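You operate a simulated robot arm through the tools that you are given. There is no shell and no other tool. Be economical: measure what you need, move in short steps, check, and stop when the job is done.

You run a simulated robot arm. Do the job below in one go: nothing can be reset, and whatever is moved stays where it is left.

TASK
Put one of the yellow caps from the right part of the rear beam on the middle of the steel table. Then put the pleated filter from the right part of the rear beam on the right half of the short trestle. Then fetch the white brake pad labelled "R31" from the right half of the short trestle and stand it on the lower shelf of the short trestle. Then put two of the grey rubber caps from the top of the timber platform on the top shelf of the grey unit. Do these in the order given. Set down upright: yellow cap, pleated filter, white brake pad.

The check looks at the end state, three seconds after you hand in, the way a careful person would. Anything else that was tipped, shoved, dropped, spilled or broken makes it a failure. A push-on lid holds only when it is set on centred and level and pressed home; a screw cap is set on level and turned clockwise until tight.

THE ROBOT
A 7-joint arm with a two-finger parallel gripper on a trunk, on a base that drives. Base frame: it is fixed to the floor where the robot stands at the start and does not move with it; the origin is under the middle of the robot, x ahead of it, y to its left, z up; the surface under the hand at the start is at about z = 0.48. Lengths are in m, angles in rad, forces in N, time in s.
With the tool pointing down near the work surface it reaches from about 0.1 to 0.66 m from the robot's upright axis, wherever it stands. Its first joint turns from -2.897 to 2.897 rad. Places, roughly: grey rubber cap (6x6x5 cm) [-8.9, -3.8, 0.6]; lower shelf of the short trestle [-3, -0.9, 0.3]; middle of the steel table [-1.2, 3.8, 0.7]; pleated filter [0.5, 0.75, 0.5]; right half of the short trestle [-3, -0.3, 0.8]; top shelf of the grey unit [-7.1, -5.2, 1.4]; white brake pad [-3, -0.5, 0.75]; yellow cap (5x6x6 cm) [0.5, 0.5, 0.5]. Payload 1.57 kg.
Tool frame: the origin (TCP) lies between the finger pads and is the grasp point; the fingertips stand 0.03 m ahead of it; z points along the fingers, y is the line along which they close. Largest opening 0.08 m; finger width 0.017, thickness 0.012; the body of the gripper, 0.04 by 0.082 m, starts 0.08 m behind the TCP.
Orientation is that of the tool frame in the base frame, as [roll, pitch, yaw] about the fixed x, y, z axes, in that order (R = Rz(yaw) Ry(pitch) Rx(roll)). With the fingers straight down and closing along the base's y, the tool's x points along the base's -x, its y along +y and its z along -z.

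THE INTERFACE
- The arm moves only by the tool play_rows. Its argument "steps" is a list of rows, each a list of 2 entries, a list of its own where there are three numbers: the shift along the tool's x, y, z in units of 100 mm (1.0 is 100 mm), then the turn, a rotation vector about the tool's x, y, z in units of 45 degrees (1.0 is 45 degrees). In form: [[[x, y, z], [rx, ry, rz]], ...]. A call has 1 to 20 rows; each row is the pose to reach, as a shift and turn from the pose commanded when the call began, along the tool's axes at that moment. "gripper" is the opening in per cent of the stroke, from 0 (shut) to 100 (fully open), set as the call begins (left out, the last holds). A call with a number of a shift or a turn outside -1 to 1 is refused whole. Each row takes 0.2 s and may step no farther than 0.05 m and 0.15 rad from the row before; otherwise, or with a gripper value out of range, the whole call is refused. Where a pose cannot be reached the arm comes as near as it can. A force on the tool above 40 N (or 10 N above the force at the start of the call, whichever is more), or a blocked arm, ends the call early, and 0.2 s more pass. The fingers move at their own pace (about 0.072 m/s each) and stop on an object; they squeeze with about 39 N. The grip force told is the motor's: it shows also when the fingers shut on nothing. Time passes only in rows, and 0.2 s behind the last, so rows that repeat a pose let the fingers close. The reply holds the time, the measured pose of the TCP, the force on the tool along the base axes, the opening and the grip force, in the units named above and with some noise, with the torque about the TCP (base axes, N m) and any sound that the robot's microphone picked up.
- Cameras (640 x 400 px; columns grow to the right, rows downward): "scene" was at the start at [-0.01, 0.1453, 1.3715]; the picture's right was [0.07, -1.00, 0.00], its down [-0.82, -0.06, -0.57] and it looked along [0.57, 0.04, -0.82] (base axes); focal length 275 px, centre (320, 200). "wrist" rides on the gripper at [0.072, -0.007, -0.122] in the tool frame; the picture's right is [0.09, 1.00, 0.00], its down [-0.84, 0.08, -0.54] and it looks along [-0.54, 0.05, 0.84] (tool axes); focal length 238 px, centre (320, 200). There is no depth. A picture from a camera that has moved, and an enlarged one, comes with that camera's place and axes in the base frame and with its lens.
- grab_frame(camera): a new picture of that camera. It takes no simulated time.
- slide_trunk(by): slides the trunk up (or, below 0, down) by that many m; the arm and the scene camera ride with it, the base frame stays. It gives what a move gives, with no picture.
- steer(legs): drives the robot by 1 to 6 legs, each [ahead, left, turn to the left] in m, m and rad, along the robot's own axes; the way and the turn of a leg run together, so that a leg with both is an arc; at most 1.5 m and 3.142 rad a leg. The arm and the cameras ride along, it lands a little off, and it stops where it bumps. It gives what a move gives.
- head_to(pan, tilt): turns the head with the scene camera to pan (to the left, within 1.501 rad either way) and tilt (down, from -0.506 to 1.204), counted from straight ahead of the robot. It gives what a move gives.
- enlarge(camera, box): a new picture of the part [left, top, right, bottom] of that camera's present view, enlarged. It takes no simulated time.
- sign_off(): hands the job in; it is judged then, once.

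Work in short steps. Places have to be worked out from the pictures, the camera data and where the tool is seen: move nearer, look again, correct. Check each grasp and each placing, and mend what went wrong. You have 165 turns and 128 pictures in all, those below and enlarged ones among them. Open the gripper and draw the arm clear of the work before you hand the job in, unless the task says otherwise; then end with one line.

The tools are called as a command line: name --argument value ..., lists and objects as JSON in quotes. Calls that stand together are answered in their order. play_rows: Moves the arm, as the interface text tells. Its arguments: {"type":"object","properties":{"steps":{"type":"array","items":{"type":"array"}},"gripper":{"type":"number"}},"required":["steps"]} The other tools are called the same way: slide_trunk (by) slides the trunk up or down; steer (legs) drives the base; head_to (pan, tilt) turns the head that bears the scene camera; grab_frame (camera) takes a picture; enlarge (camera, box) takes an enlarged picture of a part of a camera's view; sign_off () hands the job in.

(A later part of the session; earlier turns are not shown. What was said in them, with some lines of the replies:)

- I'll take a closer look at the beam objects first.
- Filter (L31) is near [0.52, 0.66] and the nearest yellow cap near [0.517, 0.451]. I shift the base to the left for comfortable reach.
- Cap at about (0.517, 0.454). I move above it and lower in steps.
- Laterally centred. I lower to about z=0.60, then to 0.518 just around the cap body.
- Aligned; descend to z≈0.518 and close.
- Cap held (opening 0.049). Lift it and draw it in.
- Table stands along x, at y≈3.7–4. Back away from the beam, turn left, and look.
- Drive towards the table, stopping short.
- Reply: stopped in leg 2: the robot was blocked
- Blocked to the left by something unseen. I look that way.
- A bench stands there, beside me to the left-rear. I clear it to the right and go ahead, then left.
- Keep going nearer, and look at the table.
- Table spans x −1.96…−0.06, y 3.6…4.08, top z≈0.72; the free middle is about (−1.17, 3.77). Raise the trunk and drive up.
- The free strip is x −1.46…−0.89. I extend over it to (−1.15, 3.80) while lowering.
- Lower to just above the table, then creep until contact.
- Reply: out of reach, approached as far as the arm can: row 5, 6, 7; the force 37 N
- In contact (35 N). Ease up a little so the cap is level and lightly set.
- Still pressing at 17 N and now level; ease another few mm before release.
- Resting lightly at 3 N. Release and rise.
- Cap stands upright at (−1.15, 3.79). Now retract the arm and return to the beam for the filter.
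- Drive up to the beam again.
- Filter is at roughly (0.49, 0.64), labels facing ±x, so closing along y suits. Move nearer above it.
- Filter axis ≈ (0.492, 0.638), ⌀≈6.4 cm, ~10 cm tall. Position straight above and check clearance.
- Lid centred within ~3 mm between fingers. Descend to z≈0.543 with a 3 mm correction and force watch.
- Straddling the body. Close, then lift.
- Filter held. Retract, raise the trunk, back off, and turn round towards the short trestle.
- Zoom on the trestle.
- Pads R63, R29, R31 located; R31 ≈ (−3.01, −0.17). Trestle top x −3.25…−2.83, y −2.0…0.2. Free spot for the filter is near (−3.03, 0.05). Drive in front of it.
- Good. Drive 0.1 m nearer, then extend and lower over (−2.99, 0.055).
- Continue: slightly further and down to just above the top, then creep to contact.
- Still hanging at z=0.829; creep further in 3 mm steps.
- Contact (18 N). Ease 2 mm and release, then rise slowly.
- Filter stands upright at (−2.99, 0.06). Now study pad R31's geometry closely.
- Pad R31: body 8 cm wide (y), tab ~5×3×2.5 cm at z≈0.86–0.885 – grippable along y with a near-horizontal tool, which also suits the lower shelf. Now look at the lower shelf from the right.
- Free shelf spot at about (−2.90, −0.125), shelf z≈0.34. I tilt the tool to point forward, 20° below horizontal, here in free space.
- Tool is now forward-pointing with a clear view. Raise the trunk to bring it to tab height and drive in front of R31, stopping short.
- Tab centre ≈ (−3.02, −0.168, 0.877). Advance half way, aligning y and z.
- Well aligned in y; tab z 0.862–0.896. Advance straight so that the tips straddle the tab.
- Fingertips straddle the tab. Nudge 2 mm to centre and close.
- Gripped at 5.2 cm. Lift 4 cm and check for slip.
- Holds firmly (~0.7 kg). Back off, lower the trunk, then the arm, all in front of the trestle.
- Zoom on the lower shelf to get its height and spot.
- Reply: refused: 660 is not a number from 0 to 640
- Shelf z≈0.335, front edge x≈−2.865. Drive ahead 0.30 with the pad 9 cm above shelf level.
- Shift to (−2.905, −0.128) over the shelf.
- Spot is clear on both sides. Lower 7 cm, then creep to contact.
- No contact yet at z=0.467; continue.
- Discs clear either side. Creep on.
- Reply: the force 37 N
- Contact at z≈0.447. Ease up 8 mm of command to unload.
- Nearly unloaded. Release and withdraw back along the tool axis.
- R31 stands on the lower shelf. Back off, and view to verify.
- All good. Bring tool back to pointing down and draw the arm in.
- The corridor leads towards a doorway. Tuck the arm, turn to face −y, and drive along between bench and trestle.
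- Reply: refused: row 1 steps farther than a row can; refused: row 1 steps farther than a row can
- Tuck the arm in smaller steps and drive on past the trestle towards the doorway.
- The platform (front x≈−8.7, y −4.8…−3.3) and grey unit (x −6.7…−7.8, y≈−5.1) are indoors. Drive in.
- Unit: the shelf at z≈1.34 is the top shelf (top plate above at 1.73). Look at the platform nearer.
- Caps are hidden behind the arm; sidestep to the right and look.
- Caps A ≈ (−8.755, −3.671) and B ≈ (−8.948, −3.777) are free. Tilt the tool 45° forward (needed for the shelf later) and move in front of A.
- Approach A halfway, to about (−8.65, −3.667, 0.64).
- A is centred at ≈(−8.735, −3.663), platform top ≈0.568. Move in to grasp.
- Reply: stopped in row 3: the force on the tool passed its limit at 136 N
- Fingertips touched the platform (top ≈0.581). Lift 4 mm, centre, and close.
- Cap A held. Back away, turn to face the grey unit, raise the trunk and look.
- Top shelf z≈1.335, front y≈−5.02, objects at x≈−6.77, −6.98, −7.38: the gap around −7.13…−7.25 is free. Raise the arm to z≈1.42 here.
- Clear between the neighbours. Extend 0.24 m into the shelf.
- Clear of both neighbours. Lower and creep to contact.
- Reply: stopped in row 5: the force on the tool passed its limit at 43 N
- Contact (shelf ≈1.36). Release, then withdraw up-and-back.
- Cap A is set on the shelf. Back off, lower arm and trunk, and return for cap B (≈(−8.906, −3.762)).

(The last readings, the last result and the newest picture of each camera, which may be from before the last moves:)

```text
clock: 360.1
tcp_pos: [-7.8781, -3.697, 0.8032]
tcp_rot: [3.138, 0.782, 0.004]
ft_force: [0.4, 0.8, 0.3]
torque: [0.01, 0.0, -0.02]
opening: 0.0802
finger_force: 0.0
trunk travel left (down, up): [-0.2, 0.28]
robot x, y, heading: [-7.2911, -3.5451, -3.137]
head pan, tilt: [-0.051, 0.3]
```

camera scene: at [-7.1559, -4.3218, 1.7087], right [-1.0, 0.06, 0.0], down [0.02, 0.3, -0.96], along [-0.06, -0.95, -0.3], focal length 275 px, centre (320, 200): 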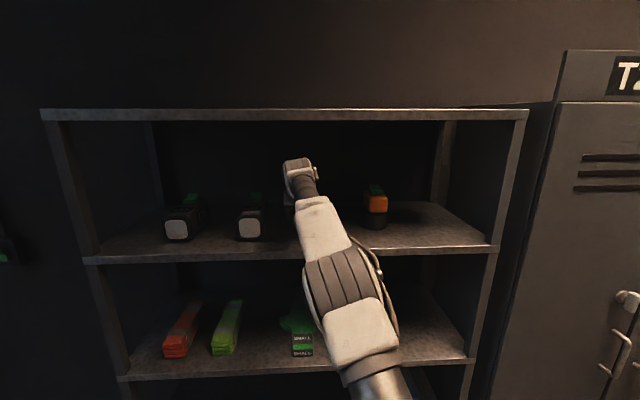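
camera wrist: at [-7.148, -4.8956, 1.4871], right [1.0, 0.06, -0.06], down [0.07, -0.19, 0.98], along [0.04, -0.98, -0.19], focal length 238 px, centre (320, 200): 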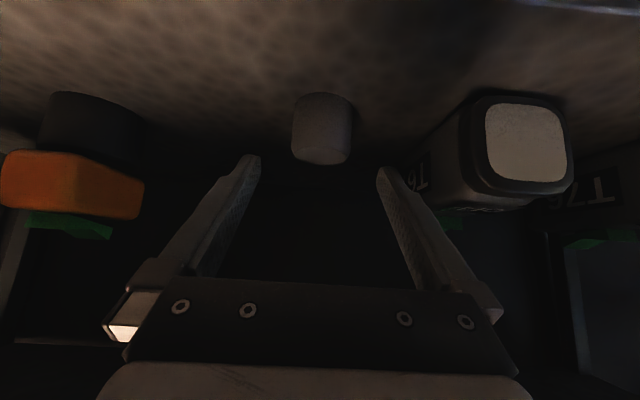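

Drive to bring the gripper above and in front of B.

steer --legs '[[0, 0.065, 0], [0.88, 0, 0]]'

grab_frame --camera "wrist"

```text
clock: 366.8
tcp_pos: [-8.7329, -3.7767, 0.8062]
tcp_rot: [3.138, 0.782, 0.015]
ft_force: [-0.1, -0.6, 0.2]
torque: [0.0, 0.02, -0.01]
opening: 0.0798
finger_force: 0.0
trunk travel left (down, up): [-0.2, 0.28]
robot x, y, heading: [-8.1462, -3.6145, -3.126]
head pan, tilt: [-0.051, 0.3]
```

```text
39 pictures are left
camera wrist: at [-8.5963, -3.767, 0.8409], right [0.08, -0.99, -0.06], down [-0.21, -0.08, 0.97], along [-0.97, -0.07, -0.22], focal length 238 px, centre (320, 200)
```

wrist: 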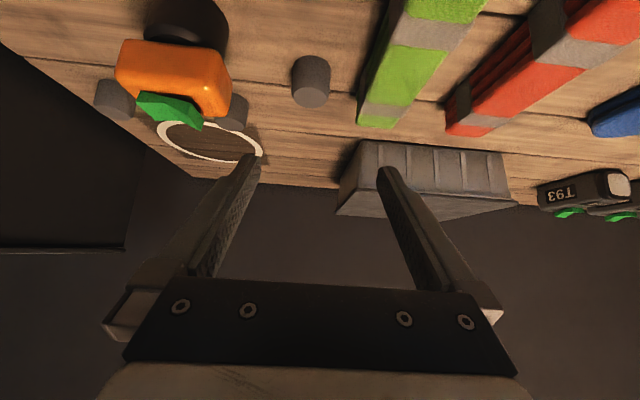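

B ≈ (−8.895, −3.763). Approach in two calls.

play_rows --steps '[[[0.05, -0.07, 0.4], [0, 0, 0]], [[0.1, -0.12, 0.79], [0, 0, 0]]]'

play_rows --steps '[[[0.05, 0, 0.4], [0, 0, 0]], [[0.1, 0, 0.79], [0, 0, 0]], [[0.1, 0, 0.79], [0, 0, 0]]]'

grab_frame --camera "wrist"

```text
clock: 367.4
tcp_pos: [-8.7803, -3.7642, 0.7414]
tcp_rot: [3.139, 0.782, 0.014]
ft_force: [-0.2, 0.0, 0.9]
torque: [0.0, -0.03, -0.03]
opening: 0.0798
finger_force: 0.1
trunk travel left (down, up): [-0.2, 0.28]
robot x, y, heading: [-8.1435, -3.6137, -3.129]
head pan, tilt: [-0.051, 0.3]
```

```text
clock: 368.2
tcp_pos: [-8.8332, -3.7665, 0.6778]
tcp_rot: [3.139, 0.783, 0.014]
ft_force: [0.0, 0.3, -0.7]
torque: [0.0, 0.01, -0.02]
opening: 0.0797
finger_force: 0.0
trunk travel left (down, up): [-0.2, 0.28]
robot x, y, heading: [-8.1484, -3.6111, -3.13]
head pan, tilt: [-0.051, 0.3]
```

```text
38 pictures are left
camera wrist: at [-8.6953, -3.7572, 0.7142], right [0.08, -0.99, -0.06], down [-0.21, -0.08, 0.97], along [-0.97, -0.07, -0.22], focal length 238 px, centre (320, 200)
```

wrist: 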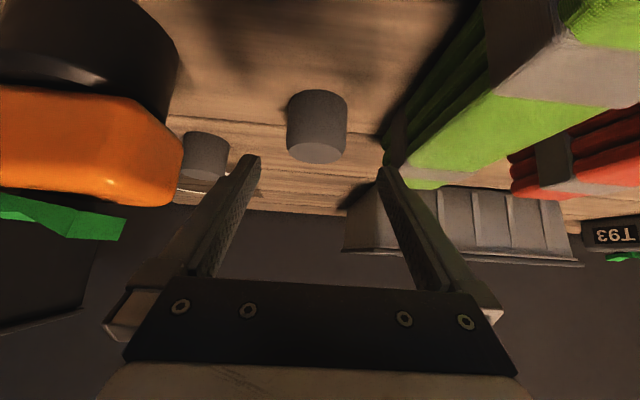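

Aligned; move in to TCP ≈ (−8.886, −3.764, 0.613).

play_rows --steps '[[[0.04, -0.02, 0.4], [0, 0, 0]], [[0.06, -0.03, 0.65], [0, 0, 0]], [[0.08, -0.03, 0.83], [0, 0, 0]], [[0.08, -0.03, 0.83], [0, 0, 0]]]'

grab_frame --camera "wrist"

```text
clock: 369.2
tcp_pos: [-8.8841, -3.7632, 0.6131]
tcp_rot: [3.138, 0.782, 0.013]
ft_force: [0.3, -0.3, -0.7]
torque: [-0.01, -0.03, -0.01]
opening: 0.0799
finger_force: 0.2
trunk travel left (down, up): [-0.2, 0.28]
robot x, y, heading: [-8.146, -3.6159, -3.135]
head pan, tilt: [-0.051, 0.3]
```

```text
37 pictures are left
camera wrist: at [-8.7463, -3.754, 0.6485], right [0.08, -0.99, -0.06], down [-0.21, -0.08, 0.97], along [-0.97, -0.07, -0.22], focal length 238 px, centre (320, 200)
```

wrist: 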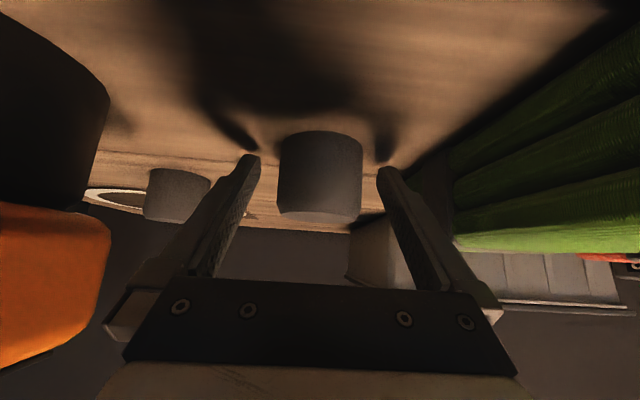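

Advance 9 mm so the pads cover the cap's middle, then close and lift.

play_rows --steps '[[[-0.065, 0, 0.065], [0, 0, 0]], [[-0.065, 0, 0.065], [0, 0, 0]]]'

play_rows --steps '[[[0, 0, 0], [0, 0, 0]], [[0, 0, 0], [0, 0, 0]], [[0, 0, 0], [0, 0, 0]], [[0, 0, 0], [0, 0, 0]]]' --gripper 0

play_rows --steps '[[[-0.2, 0, -0.2], [0, 0, 0]], [[-0.5, 0, -0.5], [0, 0, 0]], [[-0.85, 0, -0.85], [0, 0, 0]], [[-0.98, 0, -0.98], [0, 0, 0]]]'

grab_frame --camera "wrist"

```text
clock: 369.8
tcp_pos: [-8.8918, -3.7622, 0.6131]
tcp_rot: [3.14, 0.782, 0.015]
ft_force: [0.0, -0.1, 0.8]
torque: [0.01, 0.01, -0.01]
opening: 0.0799
finger_force: 0.0
trunk travel left (down, up): [-0.2, 0.28]
robot x, y, heading: [-8.1465, -3.6147, -3.132]
head pan, tilt: [-0.051, 0.3]
```

```text
clock: 370.8
tcp_pos: [-8.8926, -3.7627, 0.6128]
tcp_rot: [3.137, 0.782, 0.015]
ft_force: [-0.2, 0.1, 0.6]
torque: [0.0, -0.01, 0.03]
opening: 0.0538
finger_force: 39.4
trunk travel left (down, up): [-0.2, 0.28]
robot x, y, heading: [-8.148, -3.6137, -3.124]
head pan, tilt: [-0.051, 0.3]
```

```text
clock: 371.8
tcp_pos: [-8.8932, -3.7624, 0.7527]
tcp_rot: [-3.141, 0.781, 0.016]
ft_force: [0.1, -0.2, -0.4]
torque: [-0.04, 0.02, 0.0]
opening: 0.054
finger_force: 39.0
trunk travel left (down, up): [-0.2, 0.28]
robot x, y, heading: [-8.1493, -3.6141, -3.128]
head pan, tilt: [-0.051, 0.3]
```

```text
36 pictures are left
camera wrist: at [-8.756, -3.7542, 0.7896], right [0.08, -0.99, -0.06], down [-0.21, -0.08, 0.97], along [-0.97, -0.07, -0.22], focal length 238 px, centre (320, 200)
```

wrist: 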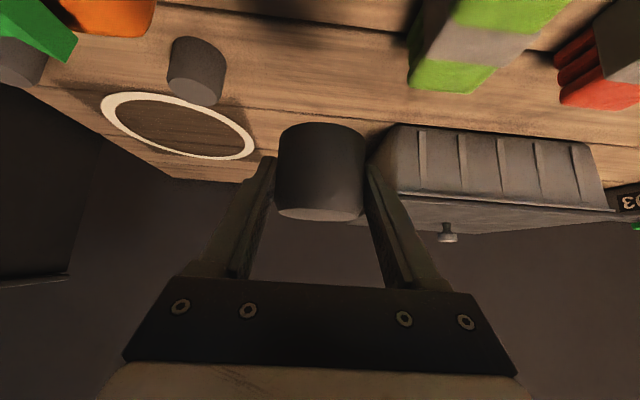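

B held. Back off, retract, turn to the unit, raise.

steer --legs '[[-0.77, 0, 0], [0, 0, 1.556]]'

play_rows --steps '[[[0.33, 0, -0.33], [0, 0, 0]], [[0.66, 0, -0.66], [0, 0, 0]], [[1.0, 0, -1.0], [0, 0, 0]]]'

slide_trunk --by 0.28

play_rows --steps '[[[-0.33, 0, -0.33], [0, 0, 0]], [[-0.66, 0, -0.66], [0, 0, 0]], [[-0.98, 0, -0.98], [0, 0, 0]]]'

play_rows --steps '[[[-0.33, 0, -0.33], [0, 0, 0]], [[-0.66, 0, -0.66], [0, 0, 0]], [[-0.98, 0, -0.98], [0, 0, 0]]]'

play_rows --steps '[[[-0.33, 0, -0.33], [0, 0, 0]], [[-0.66, 0, -0.66], [0, 0, 0]], [[-0.87, 0, -0.87], [0, 0, 0]], [[-0.87, 0, -0.87], [0, 0, 0]]]'

```text
clock: 382.5
tcp_pos: [-7.2188, -4.3501, 0.7552]
tcp_rot: [3.138, 0.782, 1.566]
ft_force: [0.3, -0.1, -0.4]
torque: [0.03, -0.01, -0.01]
opening: 0.0536
finger_force: 38.4
trunk travel left (down, up): [-0.2, 0.28]
robot x, y, heading: [-7.3534, -3.6005, -1.572]
head pan, tilt: [-0.051, 0.3]
```

```text
clock: 383.3
tcp_pos: [-7.2209, -4.2074, 0.7533]
tcp_rot: [3.139, 0.782, 1.567]
ft_force: [0.8, -0.9, -0.6]
torque: [-0.04, 0.02, 0.01]
opening: 0.054
finger_force: 39.0
trunk travel left (down, up): [-0.2, 0.28]
robot x, y, heading: [-7.3509, -3.6039, -1.574]
head pan, tilt: [-0.051, 0.3]
```

```text
clock: 386.1
tcp_pos: [-7.2215, -4.2086, 1.0344]
tcp_rot: [3.141, 0.781, 1.567]
ft_force: [-0.2, 0.3, 0.0]
torque: [0.04, 0.02, 0.02]
opening: 0.0536
finger_force: 38.2
trunk travel left (down, up): [-0.48, 0.0]
robot x, y, heading: [-7.3543, -3.5992, -1.571]
head pan, tilt: [-0.051, 0.3]
```

```text
clock: 386.9
tcp_pos: [-7.2213, -4.21, 1.1743]
tcp_rot: [3.138, 0.779, 1.567]
ft_force: [-0.2, 0.4, -0.8]
torque: [0.02, -0.04, -0.03]
opening: 0.0537
finger_force: 39.1
trunk travel left (down, up): [-0.48, 0.0]
robot x, y, heading: [-7.3544, -3.5972, -1.568]
head pan, tilt: [-0.051, 0.3]
```

```text
clock: 387.7
tcp_pos: [-7.2232, -4.2099, 1.3116]
tcp_rot: [3.137, 0.783, 1.569]
ft_force: [0.2, 0.0, -1.3]
torque: [0.01, 0.0, -0.03]
opening: 0.0538
finger_force: 38.8
trunk travel left (down, up): [-0.48, 0.0]
robot x, y, heading: [-7.3537, -3.602, -1.578]
head pan, tilt: [-0.051, 0.3]
```

```text
clock: 388.7
tcp_pos: [-7.2232, -4.2101, 1.4346]
tcp_rot: [3.137, 0.783, 1.568]
ft_force: [-0.3, -0.5, -0.9]
torque: [-0.03, 0.01, -0.02]
opening: 0.0536
finger_force: 38.9
trunk travel left (down, up): [-0.48, 0.0]
robot x, y, heading: [-7.3526, -3.5999, -1.575]
head pan, tilt: [-0.051, 0.3]
```

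Drive to just in front of the shelf and look.

steer --legs '[[0.7, -0.02, 0]]'

grab_frame --camera "wrist"

```text
clock: 393.6
tcp_pos: [-7.2369, -4.8959, 1.4331]
tcp_rot: [3.138, 0.782, 1.576]
ft_force: [0.9, 0.6, -1.2]
torque: [0.01, -0.01, 0.01]
opening: 0.0535
finger_force: 39.4
trunk travel left (down, up): [-0.48, 0.0]
robot x, y, heading: [-7.3758, -4.2901, -1.564]
head pan, tilt: [-0.051, 0.3]
```

```text
35 pictures are left
camera wrist: at [-7.2439, -4.7587, 1.4695], right [1.0, 0.07, -0.06], down [0.08, -0.21, 0.97], along [0.06, -0.97, -0.22], focal length 238 px, centre (320, 200)
```

wrist: 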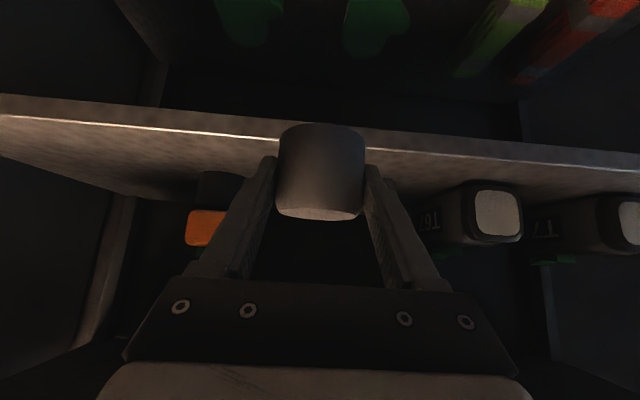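

Gap between cap A (x≈−7.14) and the orange item (edge ≈ −7.36) is adequate. Extend in to y≈−5.08.

play_rows --steps '[[[-0.33, -0.04, 0.33], [0, 0, 0]], [[-0.66, -0.06, 0.66], [0, 0, 0]]]'

play_rows --steps '[[[-0.33, 0, 0.33], [0, 0, 0]], [[-0.65, 0, 0.65], [0, 0, 0]], [[-0.65, 0, 0.65], [0, 0, 0]]]'

grab_frame --camera "wrist"

grab_frame --camera "scene"

```text
clock: 394.2
tcp_pos: [-7.2447, -4.9878, 1.4343]
tcp_rot: [3.138, 0.779, 1.573]
ft_force: [0.7, -1.6, 0.0]
torque: [0.0, 0.0, 0.01]
opening: 0.0534
finger_force: 39.4
trunk travel left (down, up): [-0.48, 0.0]
robot x, y, heading: [-7.3743, -4.2906, -1.568]
head pan, tilt: [-0.051, 0.3]
```

```text
clock: 395.0
tcp_pos: [-7.2429, -5.0767, 1.4343]
tcp_rot: [3.137, 0.779, 1.574]
ft_force: [0.5, 0.1, 0.1]
torque: [0.04, -0.01, -0.01]
opening: 0.0534
finger_force: 38.6
trunk travel left (down, up): [-0.48, 0.0]
robot x, y, heading: [-7.3718, -4.2911, -1.561]
head pan, tilt: [-0.051, 0.3]
```

```text
34 pictures are left
camera wrist: at [-7.2503, -4.9403, 1.4703], right [1.0, 0.07, -0.06], down [0.08, -0.21, 0.97], along [0.06, -0.97, -0.22], focal length 238 px, centre (320, 200)
```

wrist: 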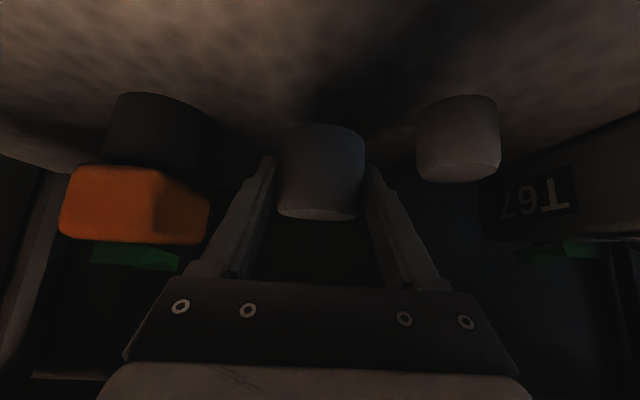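

```text
33 pictures are left
camera scene: at [-7.239, -4.3, 1.7087], right [-1.0, 0.05, 0.0], down [0.01, 0.3, -0.96], along [-0.04, -0.95, -0.3], focal length 275 px, centre (320, 200)
```

scene: 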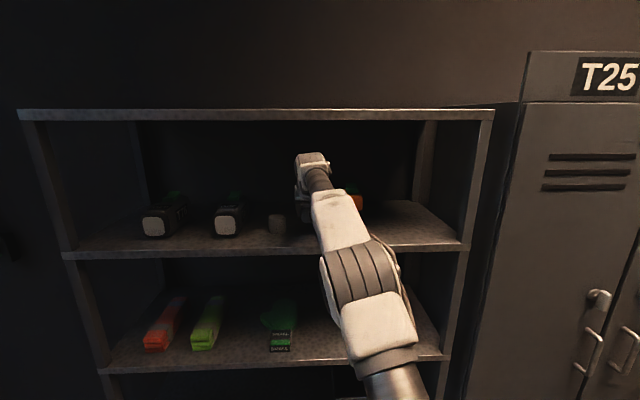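

Well centred. Lower to contact.

play_rows --steps '[[[0.14, 0, 0.14], [0, 0, 0]], [[0.22, 0, 0.22], [0, 0, 0]], [[0.25, 0, 0.25], [0, 0, 0]], [[0.27, 0, 0.27], [0, 0, 0]], [[0.29, 0, 0.29], [0, 0, 0]], [[0.29, 0, 0.29], [0, 0, 0]]]'

```text
clock: 396.4
tcp_pos: [-7.2425, -5.0805, 1.3932]
tcp_rot: [3.138, 0.785, 1.573]
ft_force: [0.2, 0.0, 2.4]
torque: [-0.1, -0.01, 0.04]
opening: 0.0533
finger_force: 38.1
trunk travel left (down, up): [-0.48, 0.0]
robot x, y, heading: [-7.374, -4.2855, -1.568]
head pan, tilt: [-0.051, 0.3]
```

Light contact (2.4 N) at the expected height. Release and withdraw.

play_rows --steps '[[[0, 0, 0], [0, 0, 0]], [[0, 0, 0], [0, 0, 0]], [[0, 0, 0], [0, 0, 0]]]' --gripper 95

play_rows --steps '[[[0, 0, -0.25], [0, 0, 0]], [[0, 0, -0.6], [0, 0, 0]], [[0, 0, -0.95], [0, 0, 0]], [[0, 0, -0.95], [0, 0, 0]]]'

steer --legs '[[-0.6, 0, 0]]'

grab_frame --camera "wrist"

grab_frame --camera "scene"

```text
clock: 397.2
tcp_pos: [-7.2423, -5.0801, 1.3935]
tcp_rot: [3.138, 0.782, 1.573]
ft_force: [0.2, 1.1, -0.1]
torque: [0.03, 0.0, -0.01]
opening: 0.0757
finger_force: 0.1
trunk travel left (down, up): [-0.48, 0.0]
robot x, y, heading: [-7.3752, -4.2884, -1.566]
head pan, tilt: [-0.051, 0.3]
```

```text
clock: 398.2
tcp_pos: [-7.243, -5.015, 1.46]
tcp_rot: [3.139, 0.78, 1.576]
ft_force: [0.1, -0.5, -0.8]
torque: [-0.04, 0.02, -0.01]
opening: 0.076
finger_force: 0.1
trunk travel left (down, up): [-0.48, 0.0]
robot x, y, heading: [-7.3735, -4.2893, -1.575]
head pan, tilt: [-0.051, 0.3]
```

```text
clock: 402.5
tcp_pos: [-7.2361, -4.428, 1.4605]
tcp_rot: [3.138, 0.782, 1.594]
ft_force: [-0.5, 0.7, 0.0]
torque: [0.01, 0.01, -0.01]
opening: 0.0758
finger_force: 0.1
trunk travel left (down, up): [-0.48, 0.0]
robot x, y, heading: [-7.3796, -3.7058, -1.551]
head pan, tilt: [-0.051, 0.3]
```

```text
32 pictures are left
camera wrist: at [-7.2473, -4.2921, 1.4964], right [0.99, 0.09, -0.06], down [0.08, -0.21, 0.97], along [0.08, -0.97, -0.22], focal length 238 px, centre (320, 200)
```

wrist: 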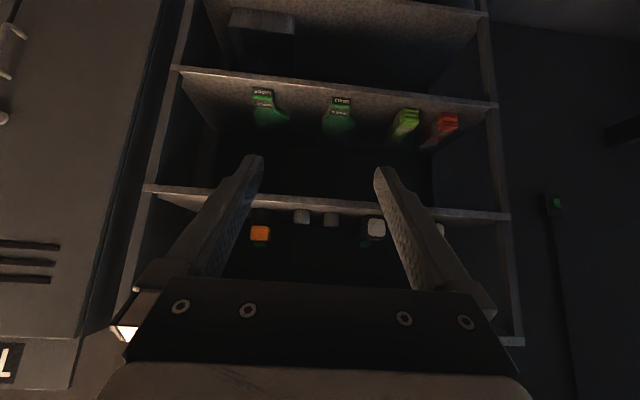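

```text
31 pictures are left
camera scene: at [-7.2472, -3.714, 1.7087], right [-1.0, 0.03, 0.0], down [0.01, 0.3, -0.96], along [-0.02, -0.95, -0.3], focal length 275 px, centre (320, 200)
```

scene: 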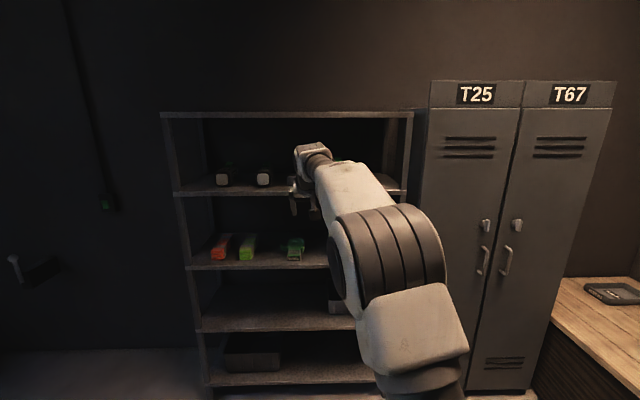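

Both grey caps stand on the top shelf; a final zoom to confirm.

enlarge --camera "wrist" --box '[220, 170, 420, 270]'

```text
3.20 times, centred on (320, 220) of wrist
camera zoom: at [-7.2473, -4.2921, 1.4964], right [0.99, 0.09, -0.06], down [0.08, -0.21, 0.97], along [0.08, -0.97, -0.22], focal length 763 px, centre (320, 136)
```

zoom: 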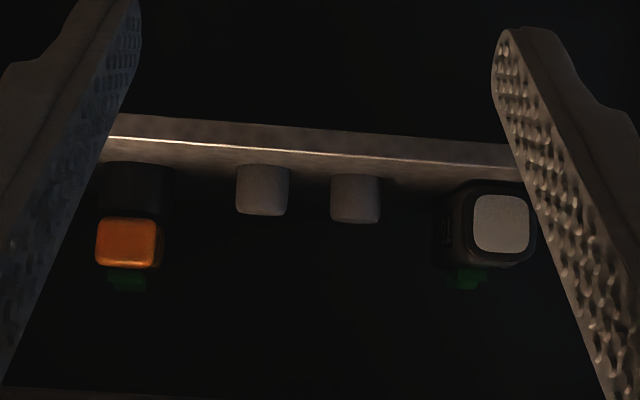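

Both caps stand upright, the gripper is open and the arm is clear. Handing in.

sign_off

```text
The job is handed in.
```

I did all four placings in the order given, and each looked right when I last saw it: yellow cap on the steel table, filter L31 on the trestle top, pad R31 on its lower shelf, and two grey caps on the grey unit's shelf at z≈1.36. I took that shelf, not the plate at about 1.73, as the top one. Early on the base bumped a bench near the start; one look showed nothing upset, but I did not go back to check.
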